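You operate a simulated robot arm through the tools that you are given. There is no shell and no other tool.

Carry out the task below with a simulated robot arm. There is one attempt and no reset: what you move stays moved.

TASK
Zero the counter, wind about 3 metres of the blue lead onto the orange reel and lock the winder.
Fine: the plug goes in the reel's clip; measure with the arm down and leave the arm down.

It is judged by the outcome, as a careful person would: the job done as asked, and still so three seconds after it is handed in. It fails if anything else is knocked over, pushed out of place, dropped, spilled or broken.

THE ROBOT
A 7-joint arm with a two-finger parallel gripper, fixed in place. Base frame: the origin is at the foot of the arm, x ahead of it, y to its left, z up; the work surface is at about z = 0.762. Lengths are in m, angles in degrees, forces in N, time in s.
Its first joint turns from -149.0 to 149.0 degrees. Payload 3.43 kg.
The tool frame sits at the grasp point between the pads (the TCP): z along the fingers, y along the line on which they close. The tips reach 0.03 m beyond it. The gripper opens to 0.094 m. The fingers are 0.028 m wide and 0.01 m thick; the gripper's body (0.05 by 0.096 m) begins 0.055 m behind the TCP.
Orientation is that of the tool frame in the base frame, as a unit quaternion [w, x, y, z]. With the fingers straight down and closing along the base's y, the tool's x points along the base's -x, its y along +y and its z along -z.

THE INTERFACE
- The arm moves only by the tool send_rows. Its argument "plan" is a list of rows, each a list of 3 entries, a list of its own where there are three numbers: the shift along the base's x, y, z in m, then the turn, a rotation vector about the base's x, y, z in rad, then the finger opening in m, from 0 to 0.094. In form: [[[tx, ty, tz], [wx, wy, wz], jaw], ...]. A call has 1 to 20 rows; each row shifts and turns the commanded pose from where the row before left it. A row lasts 0.2 s, in which the tool goes at most 0.05 m and 8.6 degrees; a call with a longer step from one row to the next is refused whole, and so is a gripper value outside its range. A pose out of reach is approached as far as the arm can. The call stops where the force on the tool passes 40 N (or 10 N more than at its start, if that is more) or the arm is blocked; 0.2 s more then pass. The fingers move at their own pace (about 0.045 m/s each) and stop on an object; they squeeze with about 38 N. The grip force told is the motor's: it shows also when the fingers shut on nothing. Time passes only in rows, and 0.2 s behind the last, so rows that do not move let the fingers close. The reply holds the time, the measured pose of the TCP, the force on the tool along the base axes, the opening and the grip force, in the units named above and with some noise, with the torque about the TCP (base axes, N m) and any sound that the robot's microphone picked up.
- Cameras (640 x 400 px; columns grow to the right, rows downward): "scene" is fixed at [0.3995, 0.6511, 1.544]; the picture's right is [0.88, -0.47, 0.00], its down [-0.43, -0.81, -0.40] and it looks along [0.19, 0.35, -0.92] (base axes); focal length 318 px, centre (320, 200). "wrist" rides on the gripper at [0.076, 0.014, -0.103] in the tool frame; the picture's right is [-0.18, 0.98, 0.00], its down [-0.75, -0.14, -0.64] and it looks along [-0.63, -0.12, 0.77] (tool axes); focal length 243 px, centre (320, 200). There is no depth. A picture from a camera that has moved, and an enlarged one, comes with that camera's place and axes in the base frame and with its lens.
- snapshot(camera): a new picture of that camera. It takes no simulated time.
- zoom(camera, box): a new picture of the part [left, top, right, bottom] of that camera's present view, enlarged. It takes no simulated time.
- finish_job(): hands the job in; it is judged then, once.

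Nothing tells you positions but the pictures and the camera data. Unless the task says otherwise, let go and move clear before handing in.

The tools are called as name(argument=value, ...) on one line, values as JSON. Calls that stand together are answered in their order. send_rows: Moves the arm, as the interface text tells. Its arguments: {"type":"object","properties":{"plan":{"type":"array"}},"required":["plan"]} The other tools are called the same way: snapshot (camera) takes a picture; zoom (camera, box) takes an enlarged picture of a part of a camera's view; finish_job () hands the job in.

At the start:

```text
t: 0.0
tool_pos: [0.2923, 0.9426, 1.1802]
ee_rot: [0.001, -0.001, 1.0, 0.001]
ft_force: [0.9, -0.7, 0.0]
wrist_torque: [0.0, -0.02, -0.03]
width: 0.0939
finger_force: 0.0
```

scene: 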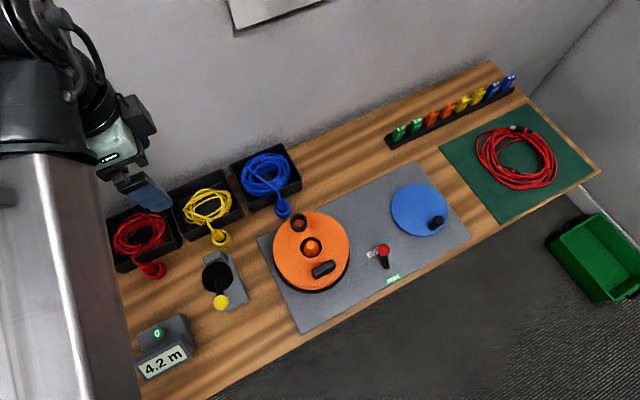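
wrist: 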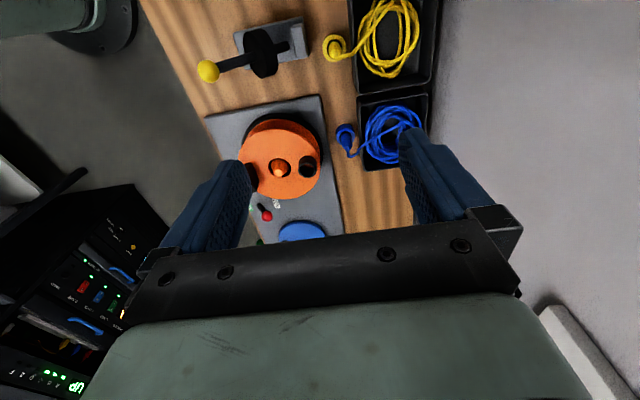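

I see a bench with red, yellow and blue leads in trays, an orange reel, a blue disc (a crank or second wheel), a red lever, a counter reading 4.2 m with a green button, and a measuring device with a yellow-knobbed arm. I'll look more closely before moving.

zoom(camera="scene", box=[240, 160, 480, 310])

zoom(camera="scene", box=[120, 230, 280, 390])

zoom(camera="scene", box=[160, 130, 350, 260])

zoom(camera="scene", box=[380, 60, 600, 220])

zoom(camera="wrist", box=[180, 0, 460, 250])

```text
2.67 times, centred on (360, 235) of scene
camera zoom: at [0.3995, 0.6511, 1.544], right [0.88, -0.47, 0.0], down [-0.43, -0.81, -0.4], along [0.19, 0.35, -0.92], focal length 849 px, centre (213, 107)
```

zoom: 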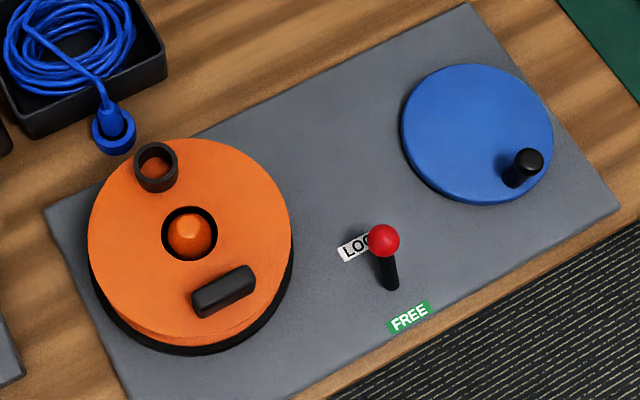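

```text
2.50 times, centred on (200, 310) of scene
camera zoom: at [0.3995, 0.6511, 1.544], right [0.88, -0.47, 0.0], down [-0.43, -0.81, -0.4], along [0.19, 0.35, -0.92], focal length 796 px, centre (620, -75)
```

zoom: 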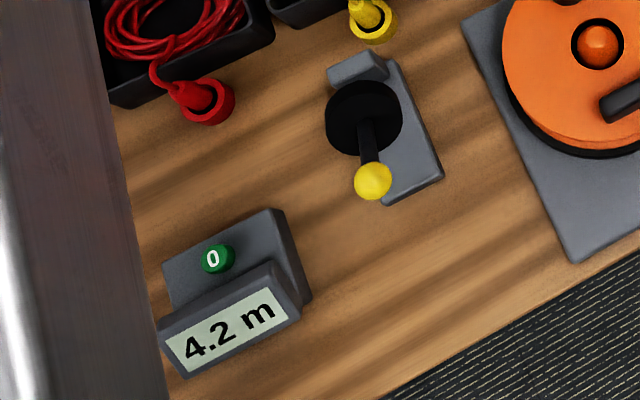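

```text
3.08 times, centred on (255, 195) of scene
camera zoom: at [0.3995, 0.6511, 1.544], right [0.88, -0.47, 0.0], down [-0.43, -0.81, -0.4], along [0.19, 0.35, -0.92], focal length 980 px, centre (520, 215)
```

zoom: 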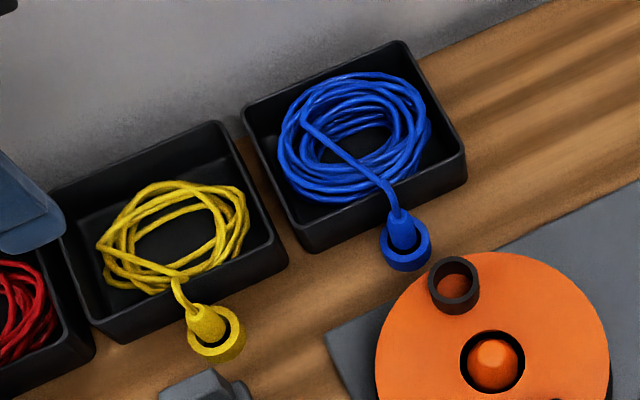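

```text
2.50 times, centred on (490, 140) of scene
camera zoom: at [0.3995, 0.6511, 1.544], right [0.88, -0.47, 0.0], down [-0.43, -0.81, -0.4], along [0.19, 0.35, -0.92], focal length 796 px, centre (-105, 350)
```

zoom: 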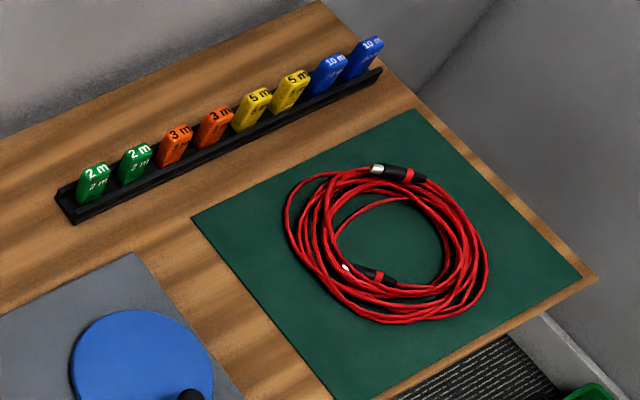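

```text
1.60 times, centred on (320, 125) of wrist
camera zoom: at [0.2157, 0.957, 1.2835], right [0.18, 0.98, 0.0], down [0.75, -0.14, 0.64], along [0.63, -0.12, -0.77], focal length 388 px, centre (320, 320)
```

zoom: 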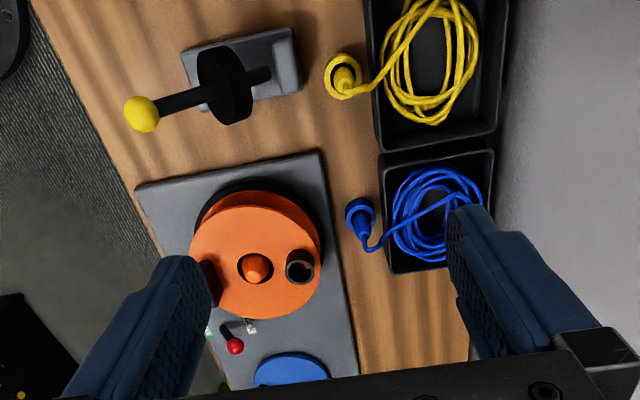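

The hub tip triangulates to about (0.47, 0.82, 0.85). The lever leans toward LOCK, and the yellow arm looks raised, with its knob at about (0.26, 0.79, 0.92). I'll move high over the plate for closer views before touching anything.

send_rows(plan=[[[0.026, -0.03, 0.0], [0, 0, 0], 0.094], [[0.026, -0.03, 0.0], [0, 0, 0], 0.094], [[0.026, -0.03, 0.0], [0, 0, 0], 0.094], [[0.026, -0.03, -0.01], [0, 0, 0], 0.094], [[0.026, -0.03, -0.01], [0, 0, 0], 0.094], [[0.026, -0.03, -0.01], [0, 0, 0], 0.094]])

snapshot(camera="wrist")

snapshot(camera="scene")

```text
t: 1.4
tool_pos: [0.4451, 0.7632, 1.151]
ee_rot: [0.001, -0.001, 1.0, 0.001]
ft_force: [0.7, -0.1, -0.5]
wrist_torque: [0.03, -0.02, -0.02]
width: 0.0941
finger_force: 0.1
```

```text
taken
camera wrist: at [0.3695, 0.7771, 1.2539], right [0.18, 0.98, 0.0], down [0.75, -0.14, 0.64], along [0.63, -0.12, -0.77], focal length 243 px, centre (320, 200)
```

wrist: 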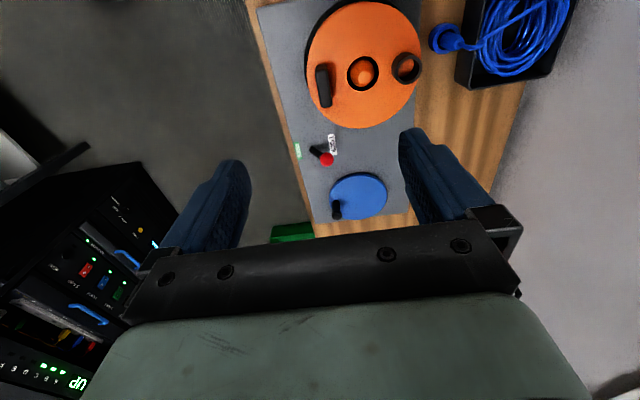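

```text
taken
```

scene: 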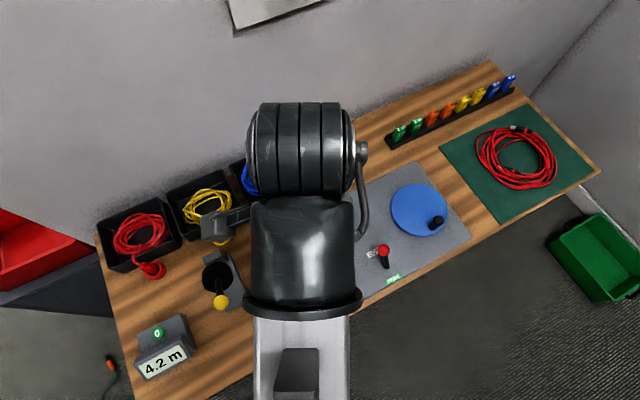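

The arm moves freely, and I can now see the reel, lever and blue wheel from the wrist. I'll zoom in on each.

zoom(camera="wrist", box=[280, 0, 480, 125])

zoom(camera="wrist", box=[280, 120, 440, 220])

zoom(camera="wrist", box=[400, 0, 560, 100])

zoom(camera="scene", box=[120, 230, 280, 390])

zoom(camera="scene", box=[350, 180, 470, 300])

```text
3.20 times, centred on (380, 62) of wrist
camera zoom: at [0.3695, 0.7771, 1.2539], right [0.18, 0.98, 0.0], down [0.75, -0.14, 0.64], along [0.63, -0.12, -0.77], focal length 776 px, centre (128, 640)
```

zoom: 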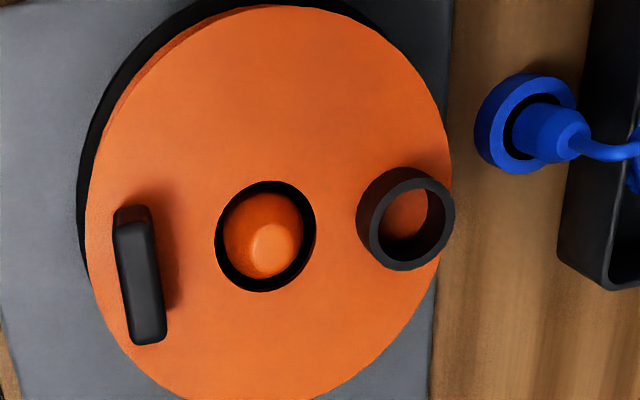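

```text
4.00 times, centred on (360, 170) of wrist
camera zoom: at [0.3695, 0.7771, 1.2539], right [0.18, 0.98, 0.0], down [0.75, -0.14, 0.64], along [0.63, -0.12, -0.77], focal length 970 px, centre (160, 320)
```

zoom: 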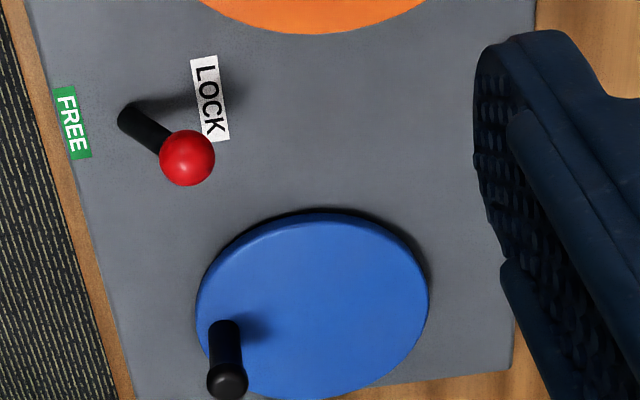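

```text
4.00 times, centred on (480, 50) of wrist
camera zoom: at [0.3695, 0.7771, 1.2539], right [0.18, 0.98, 0.0], down [0.75, -0.14, 0.64], along [0.63, -0.12, -0.77], focal length 970 px, centre (-320, 800)
```

zoom: 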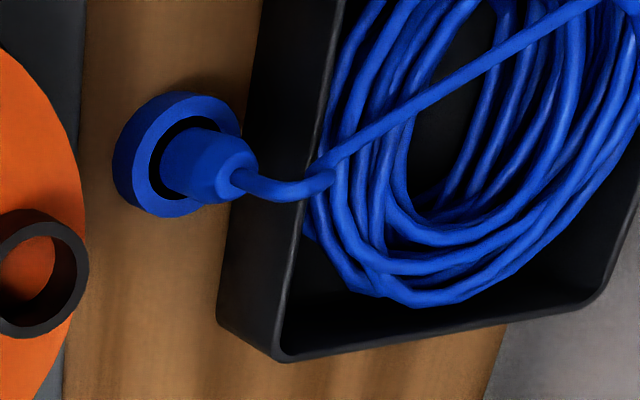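

```text
2.50 times, centred on (200, 310) of scene
camera zoom: at [0.3995, 0.6511, 1.544], right [0.88, -0.47, 0.0], down [-0.43, -0.81, -0.4], along [0.19, 0.35, -0.92], focal length 796 px, centre (620, -75)
```

zoom: 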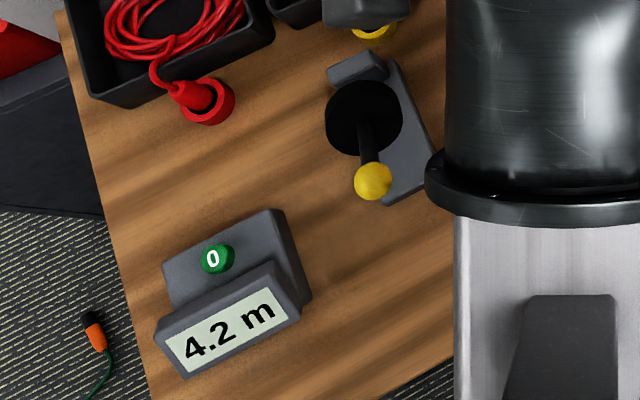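

```text
3.33 times, centred on (410, 240) of scene
camera zoom: at [0.3995, 0.6511, 1.544], right [0.88, -0.47, 0.0], down [-0.43, -0.81, -0.4], along [0.19, 0.35, -0.92], focal length 1062 px, centre (20, 67)
```

zoom: 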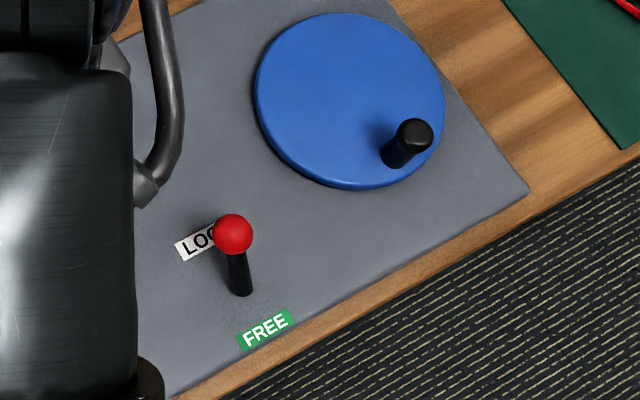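

The winder has an orange reel with a hub and a tube-shaped clip, a blue hand wheel with an upright peg, and a lever standing at LOCK. I'll move to the left end to inspect the counter and the measuring arm.

send_rows(plan=[[[-0.04, 0.008, -0.004], [0, 0, 0], 0.094], [[-0.04, 0.008, -0.004], [0, 0, 0], 0.094], [[-0.04, 0.008, -0.004], [0, 0, 0], 0.094], [[-0.04, 0.008, -0.004], [0, 0, 0], 0.094], [[-0.04, 0.008, -0.004], [0, 0, 0], 0.094], [[-0.04, 0.008, -0.004], [0, 0, 0], 0.094], [[-0.04, 0.008, -0.004], [0, 0, 0], 0.094], [[-0.04, 0.008, -0.004], [0, 0, 0], 0.094], [[-0.04, 0.008, -0.004], [0, 0, 0], 0.094], [[-0.04, 0.008, -0.004], [0, 0, 0], 0.094]])

snapshot(camera="wrist")

snapshot(camera="scene")

```text
t: 3.6
tool_pos: [0.0489, 0.8444, 1.1096]
ee_rot: [0.0, -0.001, 1.0, 0.001]
ft_force: [0.0, -0.5, -0.9]
wrist_torque: [-0.03, 0.02, -0.01]
width: 0.0939
finger_force: 0.1
```

```text
taken
camera wrist: at [-0.0272, 0.8589, 1.2128], right [0.18, 0.98, 0.0], down [0.75, -0.14, 0.64], along [0.63, -0.12, -0.77], focal length 243 px, centre (320, 200)
```

wrist: 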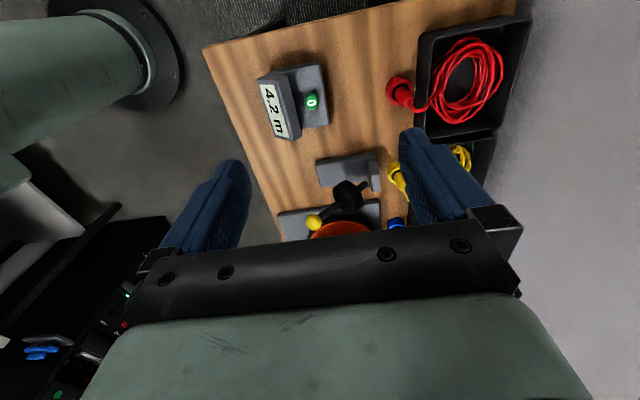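

```text
taken
```

scene: 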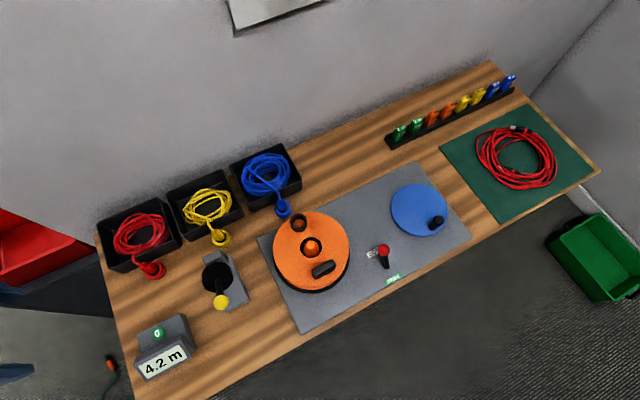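

zoom(camera="wrist", box=[240, 50, 400, 150])

zoom(camera="wrist", box=[270, 140, 430, 240])

zoom(camera="scene", box=[180, 240, 260, 320])

zoom(camera="scene", box=[260, 180, 360, 300])

```text
4.00 times, centred on (320, 100) of wrist
camera zoom: at [-0.0272, 0.8589, 1.2128], right [0.18, 0.98, 0.0], down [0.75, -0.14, 0.64], along [0.63, -0.12, -0.77], focal length 970 px, centre (320, 600)
```

zoom: 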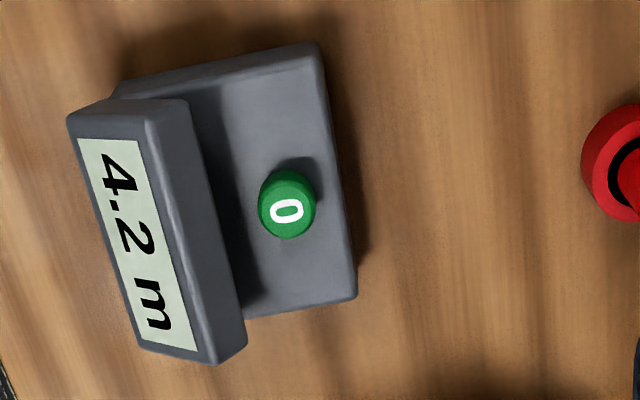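

```text
4.00 times, centred on (350, 190) of wrist
camera zoom: at [-0.0272, 0.8589, 1.2128], right [0.18, 0.98, 0.0], down [0.75, -0.14, 0.64], along [0.63, -0.12, -0.77], focal length 970 px, centre (200, 240)
```

zoom: 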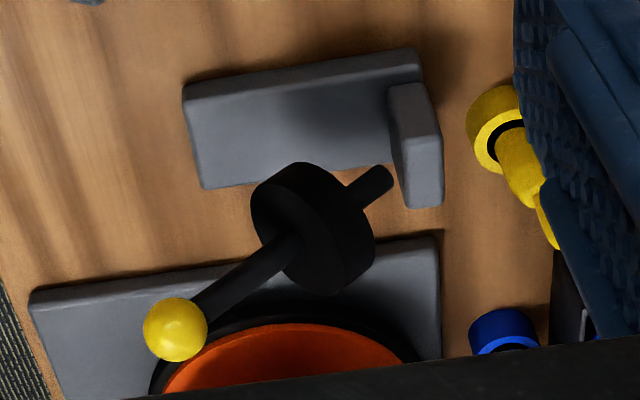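

```text
5.00 times, centred on (220, 280) of scene
camera zoom: at [0.3995, 0.6511, 1.544], right [0.88, -0.47, 0.0], down [-0.43, -0.81, -0.4], along [0.19, 0.35, -0.92], focal length 1592 px, centre (820, -200)
```

zoom: 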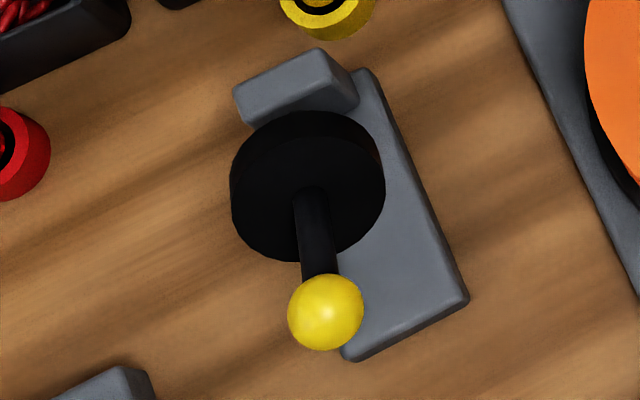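

```text
3.33 times, centred on (310, 240) of scene
camera zoom: at [0.3995, 0.6511, 1.544], right [0.88, -0.47, 0.0], down [-0.43, -0.81, -0.4], along [0.19, 0.35, -0.92], focal length 1062 px, centre (353, 67)
```

zoom: 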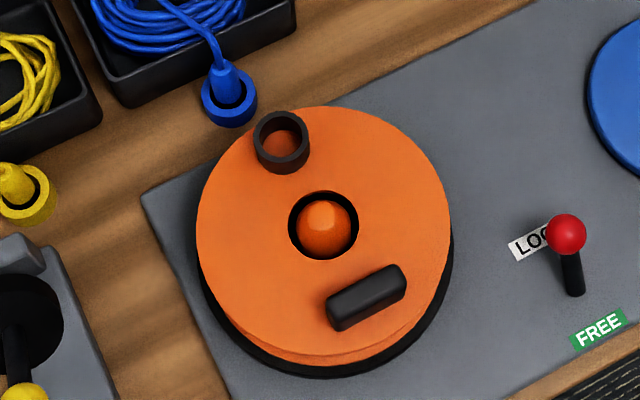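

The measuring arm is raised about 40°: knob at about (0.264, 0.794, 0.917), pivot at about y=0.895, z=0.83. I'll close the fingers, go above the knob, and then push it down along its arc.

send_rows(plan=[[[0.036, -0.009, -0.01], [0, 0, 0], 0.0], [[0.036, -0.009, -0.01], [0, 0, 0], 0.0], [[0.036, -0.009, -0.01], [0, 0, 0], 0.0], [[0.036, -0.009, -0.01], [0, 0, 0], 0.0], [[0.036, -0.009, -0.01], [0, 0, 0], 0.0], [[0.035, -0.009, -0.01], [0, 0, 0], 0.0], [[0, 0, -0.03], [0, 0, 0], 0.0], [[0, 0, -0.03], [0, 0, 0], 0.0]])

snapshot(camera="wrist")

snapshot(camera="scene")

```text
t: 5.4
tool_pos: [0.2635, 0.7894, 0.9911]
ee_rot: [0.001, 0.0, 1.0, 0.0]
ft_force: [1.0, -1.5, -0.1]
wrist_torque: [-0.02, 0.0, 0.01]
width: 0.0
finger_force: 32.7
```

```text
taken
camera wrist: at [0.1871, 0.8027, 1.0937], right [0.18, 0.98, 0.0], down [0.75, -0.14, 0.64], along [0.63, -0.12, -0.77], focal length 243 px, centre (320, 200)
```

wrist: 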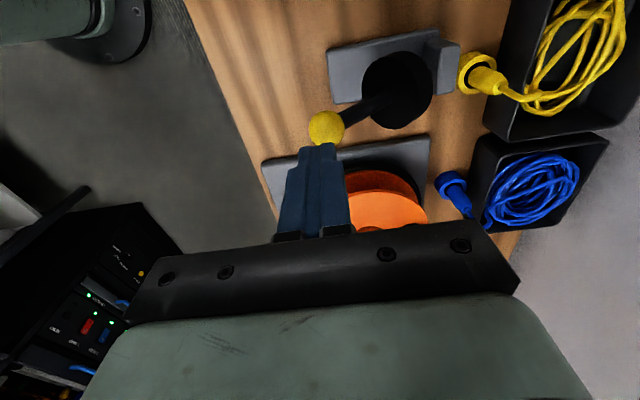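

```text
taken
```

scene: 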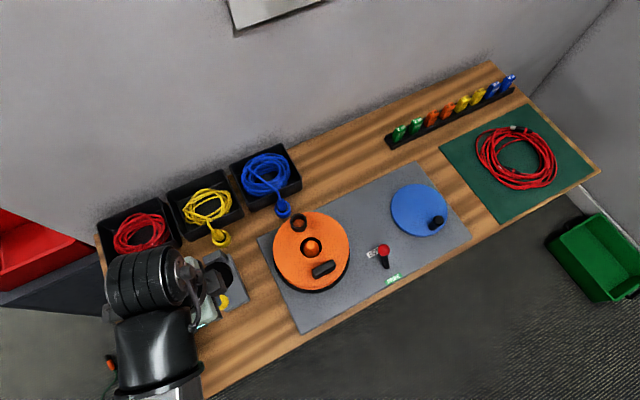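

The fingertips sit right above the knob. I'll push down along the arc in small steps.

send_rows(plan=[[[0, 0.002, -0.015], [0, 0, 0], 0.0], [[0, 0, -0.01], [0, 0, 0], 0.0], [[0, -0.004, -0.008], [0, 0, 0], 0.0], [[0, -0.006, -0.01], [0, 0, 0], 0.0], [[0, -0.005, -0.011], [0, 0, 0], 0.0], [[0, -0.005, -0.011], [0, 0, 0], 0.0]])

snapshot(camera="wrist")

```text
t: 6.8
tool_pos: [0.2643, 0.7711, 0.9259]
ee_rot: [0.001, 0.0, 1.0, 0.001]
ft_force: [0.0, -1.0, -0.3]
wrist_torque: [-0.01, 0.0, 0.01]
width: 0.0
finger_force: 32.9
```

```text
taken
camera wrist: at [0.1866, 0.7848, 1.0294], right [0.18, 0.98, 0.0], down [0.75, -0.14, 0.64], along [0.63, -0.12, -0.77], focal length 243 px, centre (320, 200)
```

wrist: 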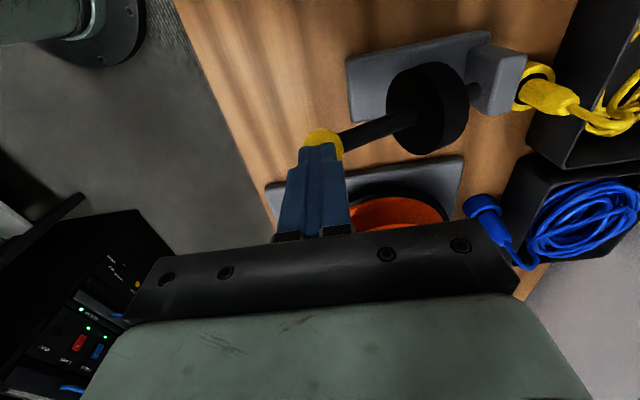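

The knob is following, now at about z=0.873, with little resistance. I'll keep going to the bottom.

send_rows(plan=[[[0, -0.003, -0.011], [0, 0, 0], 0.0], [[0, -0.002, -0.011], [0, 0, 0], 0.0], [[0, -0.001, -0.011], [0, 0, 0], 0.0], [[0, 0, -0.009], [0, 0, 0], 0.0], [[0, 0, -0.006], [0, 0, 0], 0.0], [[0, 0, -0.005], [0, 0, 0], 0.0]])

snapshot(camera="wrist")

```text
t: 8.2
tool_pos: [0.2633, 0.765, 0.8728]
ee_rot: [0.001, 0.0, 1.0, 0.001]
ft_force: [0.8, -0.7, -0.6]
wrist_torque: [-0.02, 0.01, -0.01]
width: 0.0
finger_force: 33.2
```

```text
taken
camera wrist: at [0.1868, 0.7794, 0.9758], right [0.18, 0.98, 0.0], down [0.75, -0.14, 0.64], along [0.63, -0.12, -0.77], focal length 243 px, centre (320, 200)
```

wrist: 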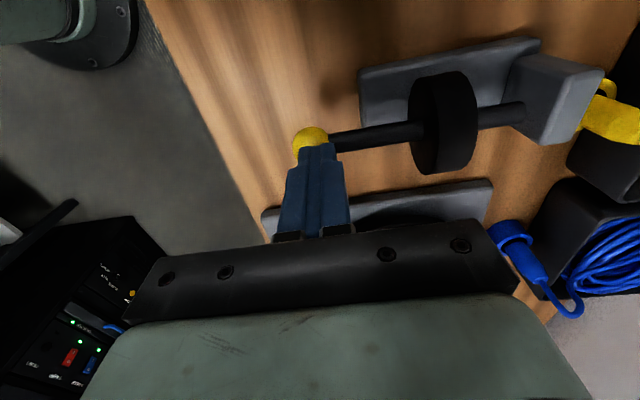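

The rod is nearly horizontal. I'll keep pressing gently until I feel the stop.

send_rows(plan=[[[0, 0, -0.005], [0, 0, 0], 0.0], [[0, 0, -0.004], [0, 0, 0], 0.0], [[0, 0, -0.004], [0, 0, 0], 0.0]])

zoom(camera="wrist", box=[260, 20, 620, 245])

```text
t: 9.1
tool_pos: [0.2638, 0.7654, 0.863]
ee_rot: [0.001, 0.0, 1.0, 0.001]
ft_force: [-1.2, -3.8, 27.4]
wrist_torque: [-0.24, -0.03, 0.01]
width: 0.0
finger_force: 33.0
stopped in row 3: the force on the tool passed its limit at 42 N (the readings are from after the stop); the commanded pose is now the measured one
```

```text
1.78 times, centred on (440, 132) of wrist
camera zoom: at [0.1863, 0.779, 0.9667], right [0.18, 0.98, 0.0], down [0.75, -0.14, 0.64], along [0.63, -0.12, -0.76], focal length 431 px, centre (107, 320)
```

zoom: 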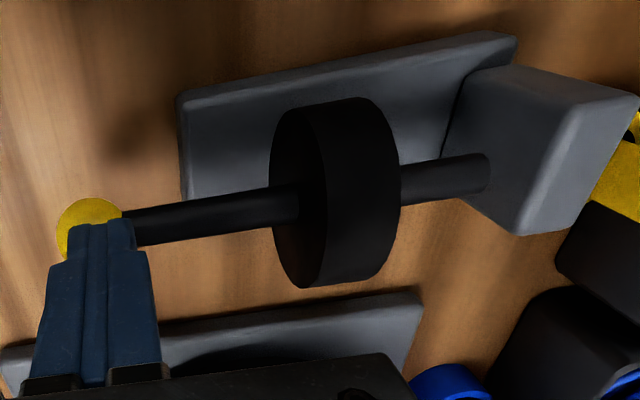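

The arm has hit its stop (force jumped to 42 N). I'll lift off and check that it stays down.

send_rows(plan=[[[0, 0, 0.01], [0, 0, 0], 0.0], [[0, 0, 0.03], [0, 0, 0], 0.0], [[0, 0, 0.045], [0, 0, 0], 0.0], [[0, 0, 0.045], [0, 0, 0], 0.0]])

snapshot(camera="wrist")

snapshot(camera="scene")

```text
t: 10.1
tool_pos: [0.262, 0.768, 0.9912]
ee_rot: [0.001, 0.001, 1.0, 0.0]
ft_force: [-0.7, 0.2, 0.0]
wrist_torque: [-0.04, 0.03, -0.04]
width: 0.0
finger_force: 32.7
```

```text
taken
camera wrist: at [0.1853, 0.7814, 1.094], right [0.18, 0.98, 0.0], down [0.75, -0.14, 0.64], along [0.63, -0.12, -0.77], focal length 243 px, centre (320, 200)
```

wrist: 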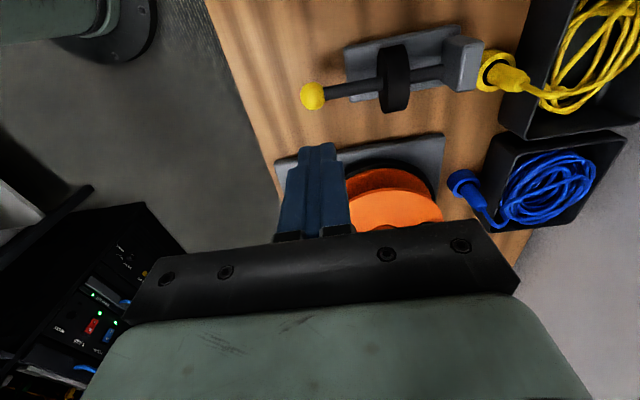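

```text
taken
```

scene: 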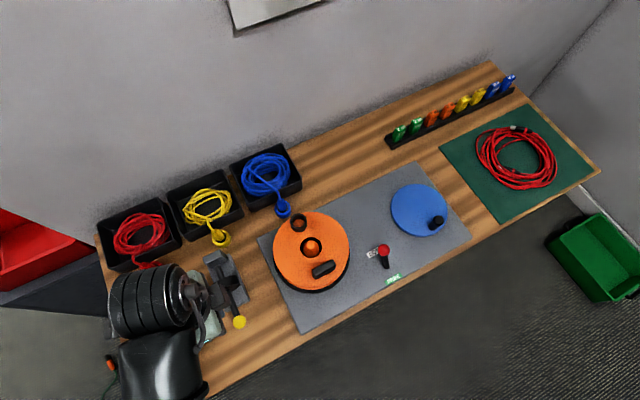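

The arm stays down. Next I need an accurate position for the blue plug and the reel clip, so I'll move for a closer look.

send_rows(plan=[[[0.01, 0.025, 0.02], [0, 0, 0], 0.0], [[0.01, 0.025, 0.02], [0, 0, 0], 0.0], [[0.01, 0.025, 0.02], [0, 0, 0], 0.0], [[0.01, 0.02, 0], [0, 0, 0], 0.0]])

snapshot(camera="wrist")

zoom(camera="wrist", box=[360, 80, 560, 205])

```text
t: 11.1
tool_pos: [0.3024, 0.8609, 1.052]
ee_rot: [0.001, 0.0, 1.0, 0.001]
ft_force: [-0.2, -0.6, 0.1]
wrist_torque: [0.03, 0.0, 0.02]
width: 0.0
finger_force: 32.8
```

```text
taken
camera wrist: at [0.2249, 0.8749, 1.1553], right [0.18, 0.98, 0.0], down [0.75, -0.14, 0.64], along [0.63, -0.12, -0.77], focal length 243 px, centre (320, 200)
```

wrist: 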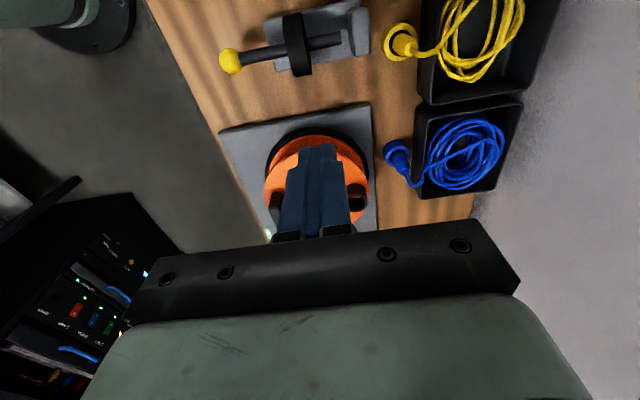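

```text
3.20 times, centred on (460, 142) of wrist
camera zoom: at [0.2249, 0.8749, 1.1553], right [0.18, 0.98, 0.0], down [0.75, -0.14, 0.64], along [0.63, -0.12, -0.77], focal length 776 px, centre (-128, 384)
```

zoom: 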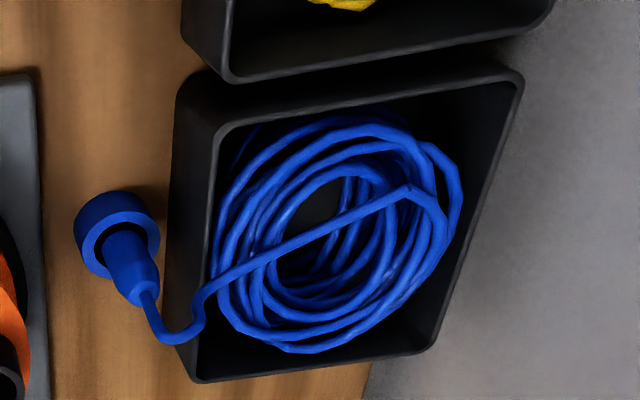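

zoom(camera="scene", box=[260, 185, 324, 225])

zoom(camera="wrist", box=[370, 125, 434, 165])

```text
10.00 times, centred on (292, 205) of scene
camera zoom: at [0.3995, 0.6511, 1.544], right [0.88, -0.47, 0.0], down [-0.43, -0.81, -0.4], along [0.19, 0.35, -0.92], focal length 3185 px, centre (600, 150)
```

zoom: 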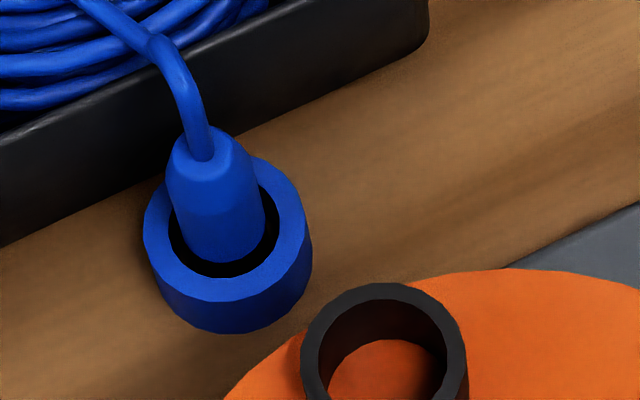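

```text
10.00 times, centred on (402, 145) of wrist
camera zoom: at [0.2249, 0.8749, 1.1553], right [0.18, 0.98, 0.0], down [0.75, -0.14, 0.64], along [0.63, -0.12, -0.77], focal length 2426 px, centre (-500, 750)
```

zoom: 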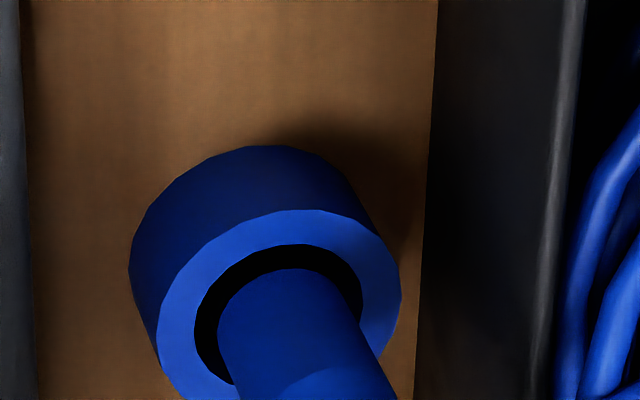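

The plug stands upright at about (0.460, 0.970), with its cup rim at z≈0.781 and its top at about 0.825. The lead leaves toward the tray (+y). I'll turn the gripper so the fingers close along x, letting the lead pass between them and keeping the camera on the outer side.

send_rows(plan=[[[0.01, -0.005, 0.005], [0, 0, -0.143], 0.06], [[0.01, -0.005, 0.005], [0, 0, -0.143], 0.06], [[0.01, -0.005, 0.005], [0, 0, -0.143], 0.06], [[0.01, -0.005, 0.005], [0, 0, -0.143], 0.06], [[0.01, -0.005, 0.005], [0, 0, -0.143], 0.06], [[0.01, -0.005, 0.005], [0, 0, -0.143], 0.06], [[0.01, -0.005, 0.005], [0, 0, -0.143], 0.06], [[0.01, -0.005, 0.005], [0, 0, -0.143], 0.06], [[0.01, -0.005, 0.005], [0, 0, -0.143], 0.06], [[0.01, -0.005, 0.005], [0, 0, -0.143], 0.06], [[0.01, -0.005, 0], [0, 0, -0.1408], 0.06]])

snapshot(camera="wrist")

snapshot(camera="scene")

```text
t: 13.5
tool_pos: [0.4129, 0.8051, 1.101]
ee_rot: [0.001, 0.708, 0.706, 0.0]
ft_force: [0.8, 0.3, -0.3]
wrist_torque: [0.02, 0.01, -0.04]
width: 0.0602
finger_force: 0.0
```

```text
taken
camera wrist: at [0.4268, 0.8821, 1.2048], right [0.98, -0.19, 0.0], down [-0.14, -0.75, 0.64], along [-0.12, -0.63, -0.77], focal length 243 px, centre (320, 200)
```

wrist: 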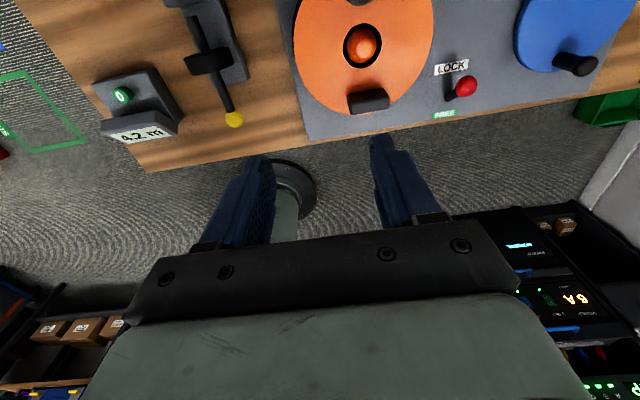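

```text
taken
```

scene: 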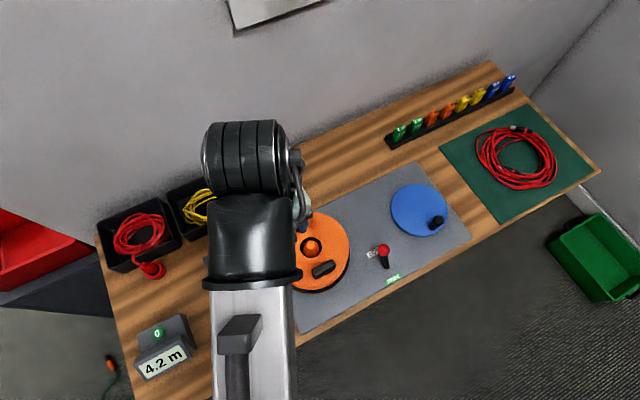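

The gripper is oriented as planned. Next I'll tilt it 30° outward while moving toward the plug, checking reach as I go.

send_rows(plan=[[[0.0117, 0.02, -0.015], [0.1309, 0, 0], 0.06], [[0.0117, 0.02, -0.015], [0.1309, 0, 0], 0.06], [[0.0117, 0.02, -0.015], [0.1309, 0, 0], 0.06], [[0.0117, 0.02, -0.015], [0.1309, 0, 0], 0.06], [[0, 0.02, -0.01], [0, 0, 0], 0.06], [[0, 0.02, -0.01], [0, 0, 0], 0.06]])

snapshot(camera="wrist")

snapshot(camera="scene")

```text
t: 14.9
tool_pos: [0.4583, 0.9267, 1.0194]
ee_rot: [-0.181, 0.683, 0.683, 0.183]
ft_force: [-0.6, -1.5, 0.0]
wrist_torque: [-0.02, 0.01, -0.02]
width: 0.0602
finger_force: 0.0
```

```text
taken
camera wrist: at [0.4731, 0.9405, 1.1485], right [0.98, -0.16, -0.09], down [-0.14, -0.97, 0.18], along [-0.12, -0.16, -0.98], focal length 243 px, centre (320, 200)
```

wrist: 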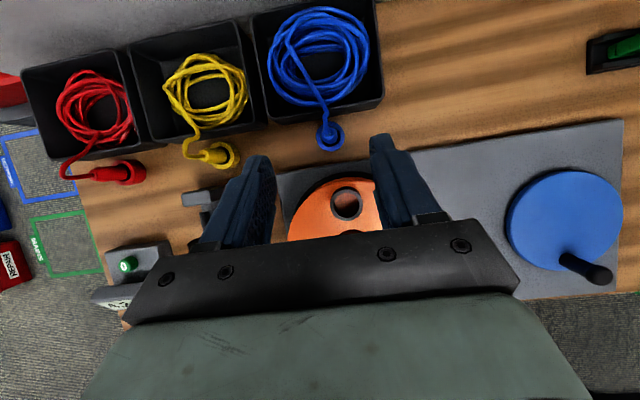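

```text
taken
```

scene: 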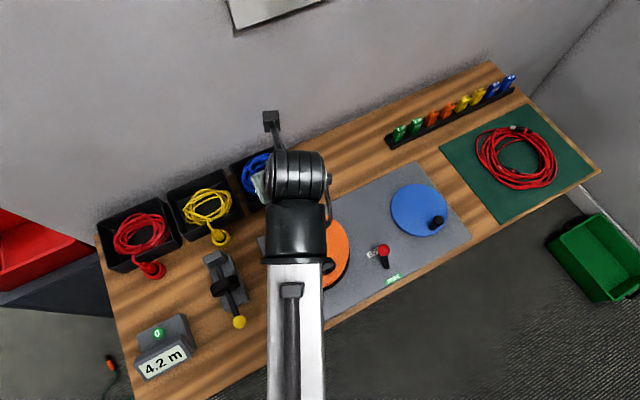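

Reach is fine at this tilt. The wrist camera now looks almost straight down on the plug and clip, so I'll refine their positions.

zoom(camera="wrist", box=[280, 90, 408, 170])

zoom(camera="wrist", box=[270, 160, 398, 240])

```text
5.00 times, centred on (344, 130) of wrist
camera zoom: at [0.4731, 0.9405, 1.1485], right [0.98, -0.16, -0.09], down [-0.14, -0.97, 0.18], along [-0.12, -0.16, -0.98], focal length 1213 px, centre (200, 550)
```

zoom: 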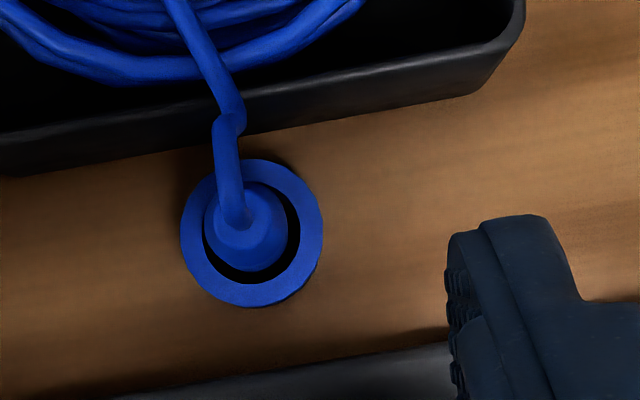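

```text
5.00 times, centred on (334, 200) of wrist
camera zoom: at [0.4731, 0.9405, 1.1485], right [0.98, -0.16, -0.09], down [-0.14, -0.97, 0.18], along [-0.12, -0.16, -0.98], focal length 1213 px, centre (250, 200)
```

zoom: 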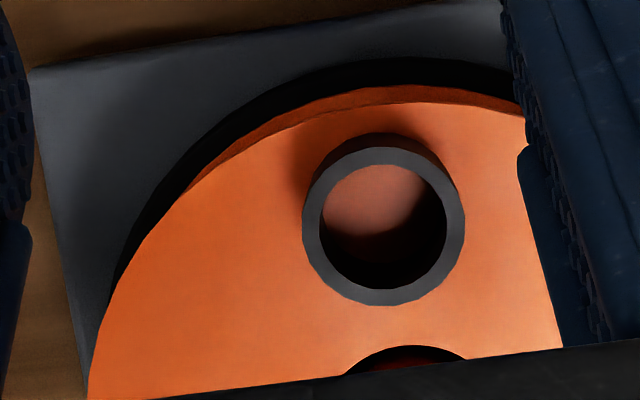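

The clip rim is actually at about (0.470, 0.885, 0.874), with the reel top at about 0.855. I'll use a gentler 20° tilt so the gripper body clears the clip, and descend to just above the plug.

send_rows(plan=[[[0, 0.0074, -0.03], [-0.0873, 0, 0], 0.06], [[0, 0.0074, -0.03], [-0.0873, 0, 0], 0.06], [[0, 0.0074, -0.03], [0, 0, 0], 0.06], [[0, 0.0074, -0.03], [0, 0, 0], 0.06]])

snapshot(camera="wrist")

snapshot(camera="scene")

```text
t: 15.9
tool_pos: [0.4612, 0.9576, 0.9005]
ee_rot: [-0.121, 0.696, 0.697, 0.123]
ft_force: [0.5, -0.7, -0.2]
wrist_torque: [0.01, -0.01, 0.02]
width: 0.06
finger_force: 0.0
```

```text
taken
camera wrist: at [0.4753, 0.9941, 1.0233], right [0.98, -0.17, -0.06], down [-0.14, -0.93, 0.35], along [-0.12, -0.33, -0.94], focal length 243 px, centre (320, 200)
```

wrist: 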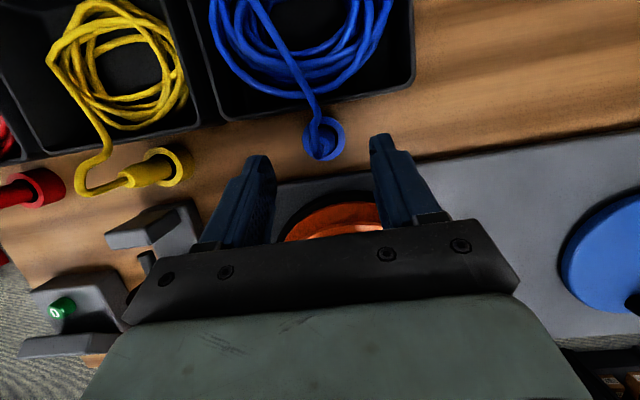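

```text
taken
```

scene: 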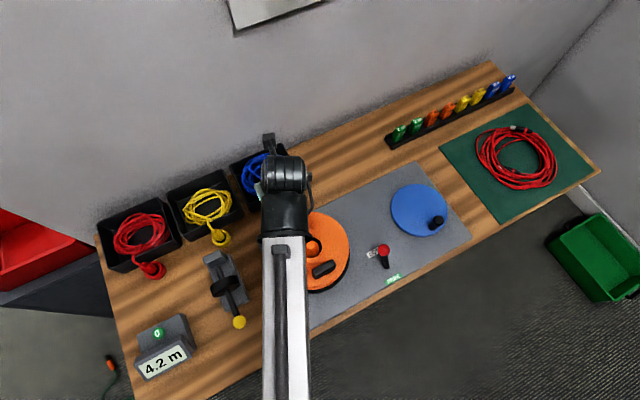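

It reached the pose, with the plug sitting between the fingers. Descending to grasp height.

send_rows(plan=[[[-0.0005, 0.005, -0.025], [0, 0, 0], 0.06], [[-0.0005, 0.005, -0.025], [0, 0, 0], 0.06], [[0, 0, -0.02], [0, 0, 0], 0.06], [[0, 0, -0.013], [0, 0, 0], 0.06]])

snapshot(camera="wrist")

zoom(camera="wrist", box=[220, 80, 420, 205])

zoom(camera="scene", box=[240, 120, 360, 240])

```text
t: 16.9
tool_pos: [0.4594, 0.9729, 0.826]
ee_rot: [-0.124, 0.694, 0.697, 0.127]
ft_force: [0.0, 2.1, 2.8]
wrist_torque: [-0.29, -0.02, -0.05]
width: 0.06
finger_force: 0.1
stopped in row 4: the force on the tool passed its limit at 54 N (the readings are from after the stop); the commanded pose is now the measured one
```

```text
taken
camera wrist: at [0.4725, 1.007, 0.9496], right [0.98, -0.17, -0.06], down [-0.14, -0.93, 0.34], along [-0.11, -0.32, -0.94], focal length 243 px, centre (320, 200)
```

wrist: 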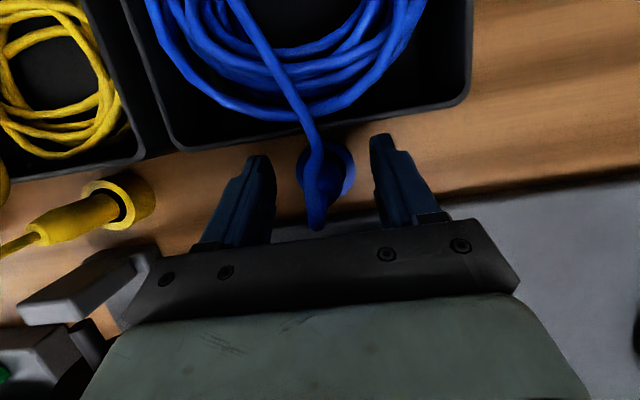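

```text
3.20 times, centred on (320, 142) of wrist
camera zoom: at [0.4725, 1.007, 0.9496], right [0.98, -0.17, -0.06], down [-0.14, -0.93, 0.34], along [-0.11, -0.32, -0.94], focal length 776 px, centre (320, 384)
```

zoom: 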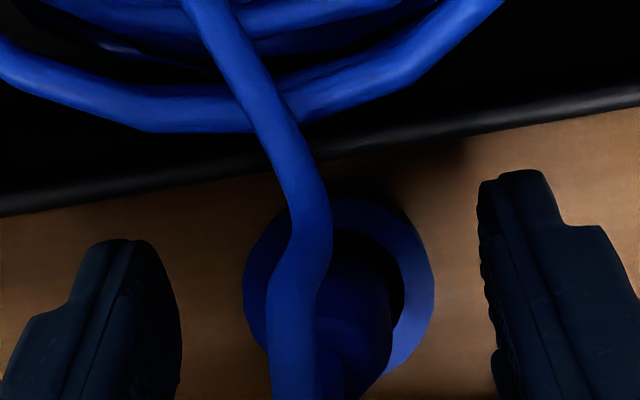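

```text
3.33 times, centred on (300, 180) of scene
camera zoom: at [0.3995, 0.6511, 1.544], right [0.88, -0.47, 0.0], down [-0.43, -0.81, -0.4], along [0.19, 0.35, -0.92], focal length 1062 px, centre (387, 267)
```

zoom: 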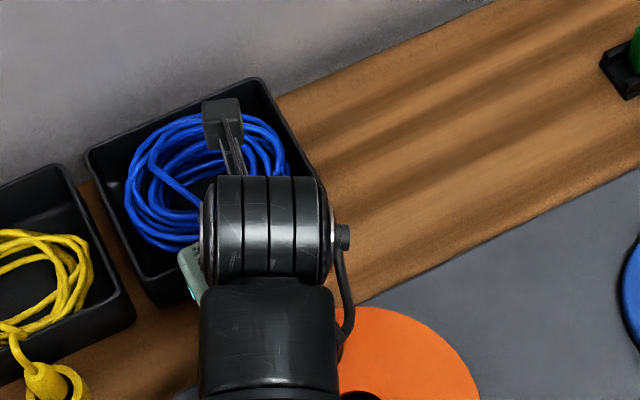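

I stopped at z≈0.826 because the palm touched the top of the lead's bend, at about z=0.87. The fingertips already span the plug's straight body here, so I'll back off slightly and close.

send_rows(plan=[[[0, -0.003, 0.002], [0, 0, 0], 0.06], [[0, 0, 0], [0, 0, 0], 0.04], [[0, 0, 0], [0, 0, 0], 0.02], [[0, 0, 0], [0, 0, 0], 0.01], [[0, 0, 0], [0, 0, 0], 0.01], [[0, 0, 0], [0, 0, 0], 0.01]])

zoom(camera="wrist", box=[220, 80, 420, 240])

```text
t: 18.3
tool_pos: [0.4593, 0.9681, 0.8281]
ee_rot: [-0.123, 0.694, 0.698, 0.127]
ft_force: [-0.6, 2.6, 2.3]
wrist_torque: [-0.28, 0.02, 0.06]
width: 0.0202
finger_force: 38.2
```

```text
2.50 times, centred on (320, 160) of wrist
camera zoom: at [0.4727, 1.0037, 0.9519], right [0.98, -0.17, -0.06], down [-0.14, -0.93, 0.34], along [-0.11, -0.32, -0.94], focal length 606 px, centre (320, 300)
```

zoom: 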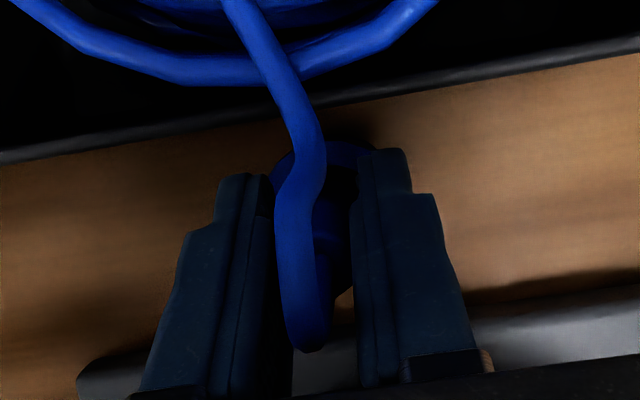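

The plug is gripped (0.020 m, 38 N). Lifting it straight up out of the cup.

send_rows(plan=[[[0, 0, 0.01], [0, 0, 0], 0.01], [[0, 0, 0.015], [0, 0, 0], 0.01], [[0, 0, 0.02], [0, 0, 0], 0.01], [[0, 0, 0.025], [0, 0, 0], 0.01], [[0, 0, 0.03], [0, 0, 0], 0.01], [[0, 0, 0.03], [0, 0, 0], 0.01]])

snapshot(camera="wrist")

snapshot(camera="scene")

```text
t: 19.7
tool_pos: [0.4613, 0.9701, 0.9573]
ee_rot: [-0.124, 0.695, 0.697, 0.127]
ft_force: [1.0, 1.3, -1.6]
wrist_torque: [-0.01, -0.01, -0.01]
width: 0.0203
finger_force: 38.1
```

```text
taken
camera wrist: at [0.474, 1.0052, 1.0808], right [0.98, -0.17, -0.06], down [-0.14, -0.93, 0.34], along [-0.11, -0.33, -0.94], focal length 243 px, centre (320, 200)
```

wrist: 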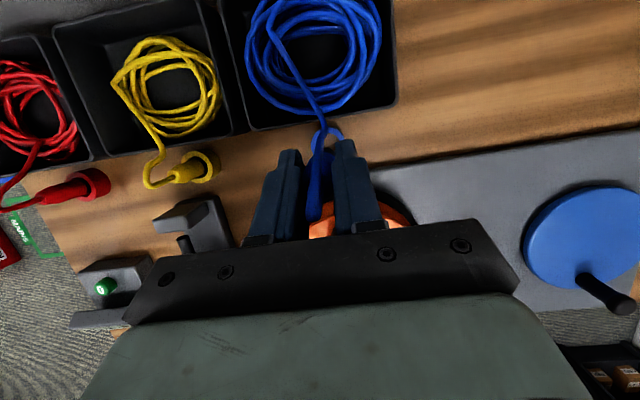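

```text
taken
```

scene: 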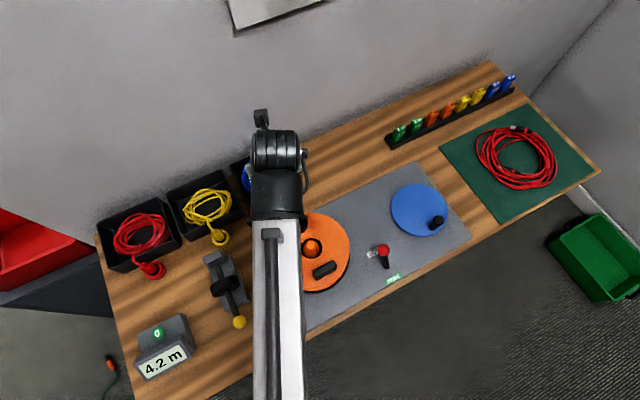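

zoom(camera="wrist", box=[230, 110, 430, 235])

```text
3.20 times, centred on (330, 172) of wrist
camera zoom: at [0.474, 1.0052, 1.0808], right [0.98, -0.17, -0.06], down [-0.14, -0.93, 0.34], along [-0.11, -0.33, -0.94], focal length 776 px, centre (288, 288)
```

zoom: 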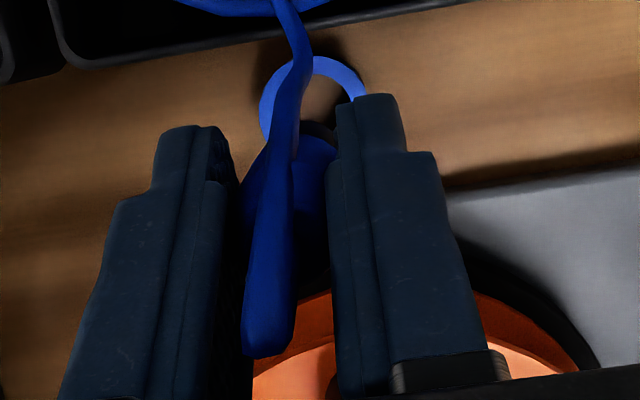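

The cup is empty and the plug is in the fingers. I'll carry it over the clip at this height and check alignment.

send_rows(plan=[[[0.002, -0.02, 0.0], [0, 0, 0], 0.01], [[0.003, -0.025, 0.0], [0, 0, 0], 0.01], [[0.003, -0.025, 0.0], [0, 0, 0], 0.01], [[0.0015, -0.017, 0.0], [0, 0, 0], 0.01], [[0, 0, 0.0], [0, 0, 0], 0.01]])

snapshot(camera="wrist")

zoom(camera="wrist", box=[230, 90, 430, 235])

snapshot(camera="scene")

```text
t: 20.9
tool_pos: [0.469, 0.8803, 0.956]
ee_rot: [-0.124, 0.695, 0.697, 0.127]
ft_force: [-0.9, -0.2, -0.1]
wrist_torque: [-0.01, 0.01, 0.01]
width: 0.0202
finger_force: 37.5
```

```text
taken
camera wrist: at [0.4826, 0.9156, 1.0803], right [0.98, -0.17, -0.06], down [-0.14, -0.93, 0.34], along [-0.11, -0.32, -0.94], focal length 243 px, centre (320, 200)
```

wrist: 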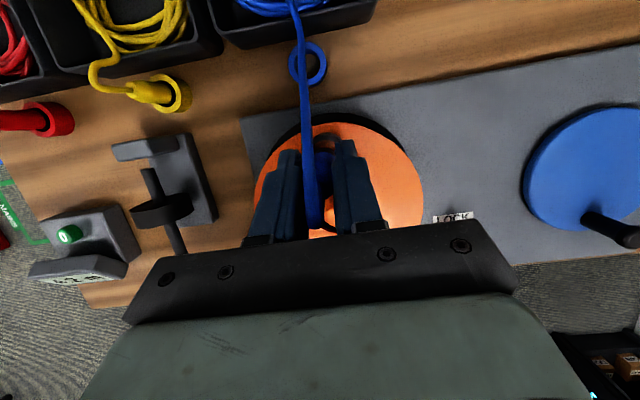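

```text
2.76 times, centred on (330, 162) of wrist
camera zoom: at [0.4826, 0.9156, 1.0803], right [0.98, -0.17, -0.06], down [-0.14, -0.93, 0.34], along [-0.11, -0.32, -0.94], focal length 669 px, centre (292, 303)
```

zoom: 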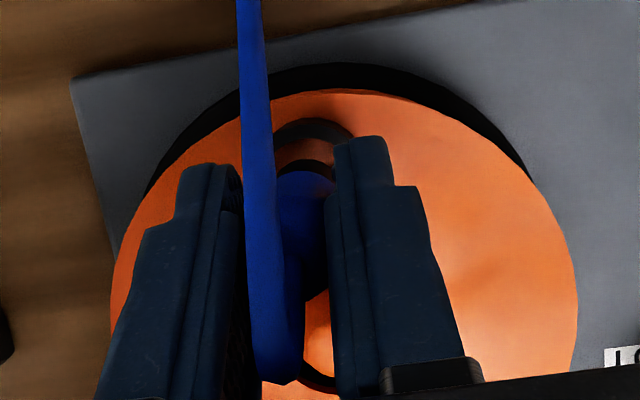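

```text
taken
```

scene: 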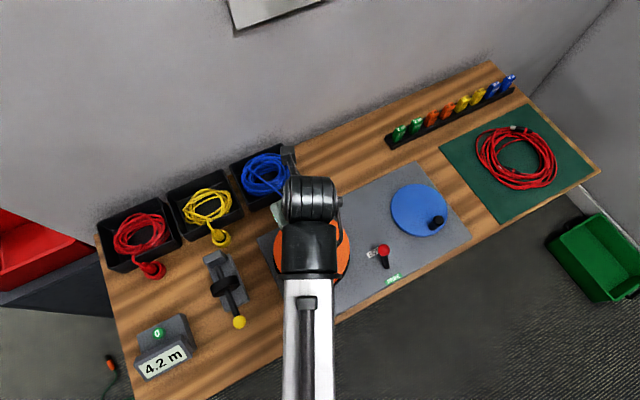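

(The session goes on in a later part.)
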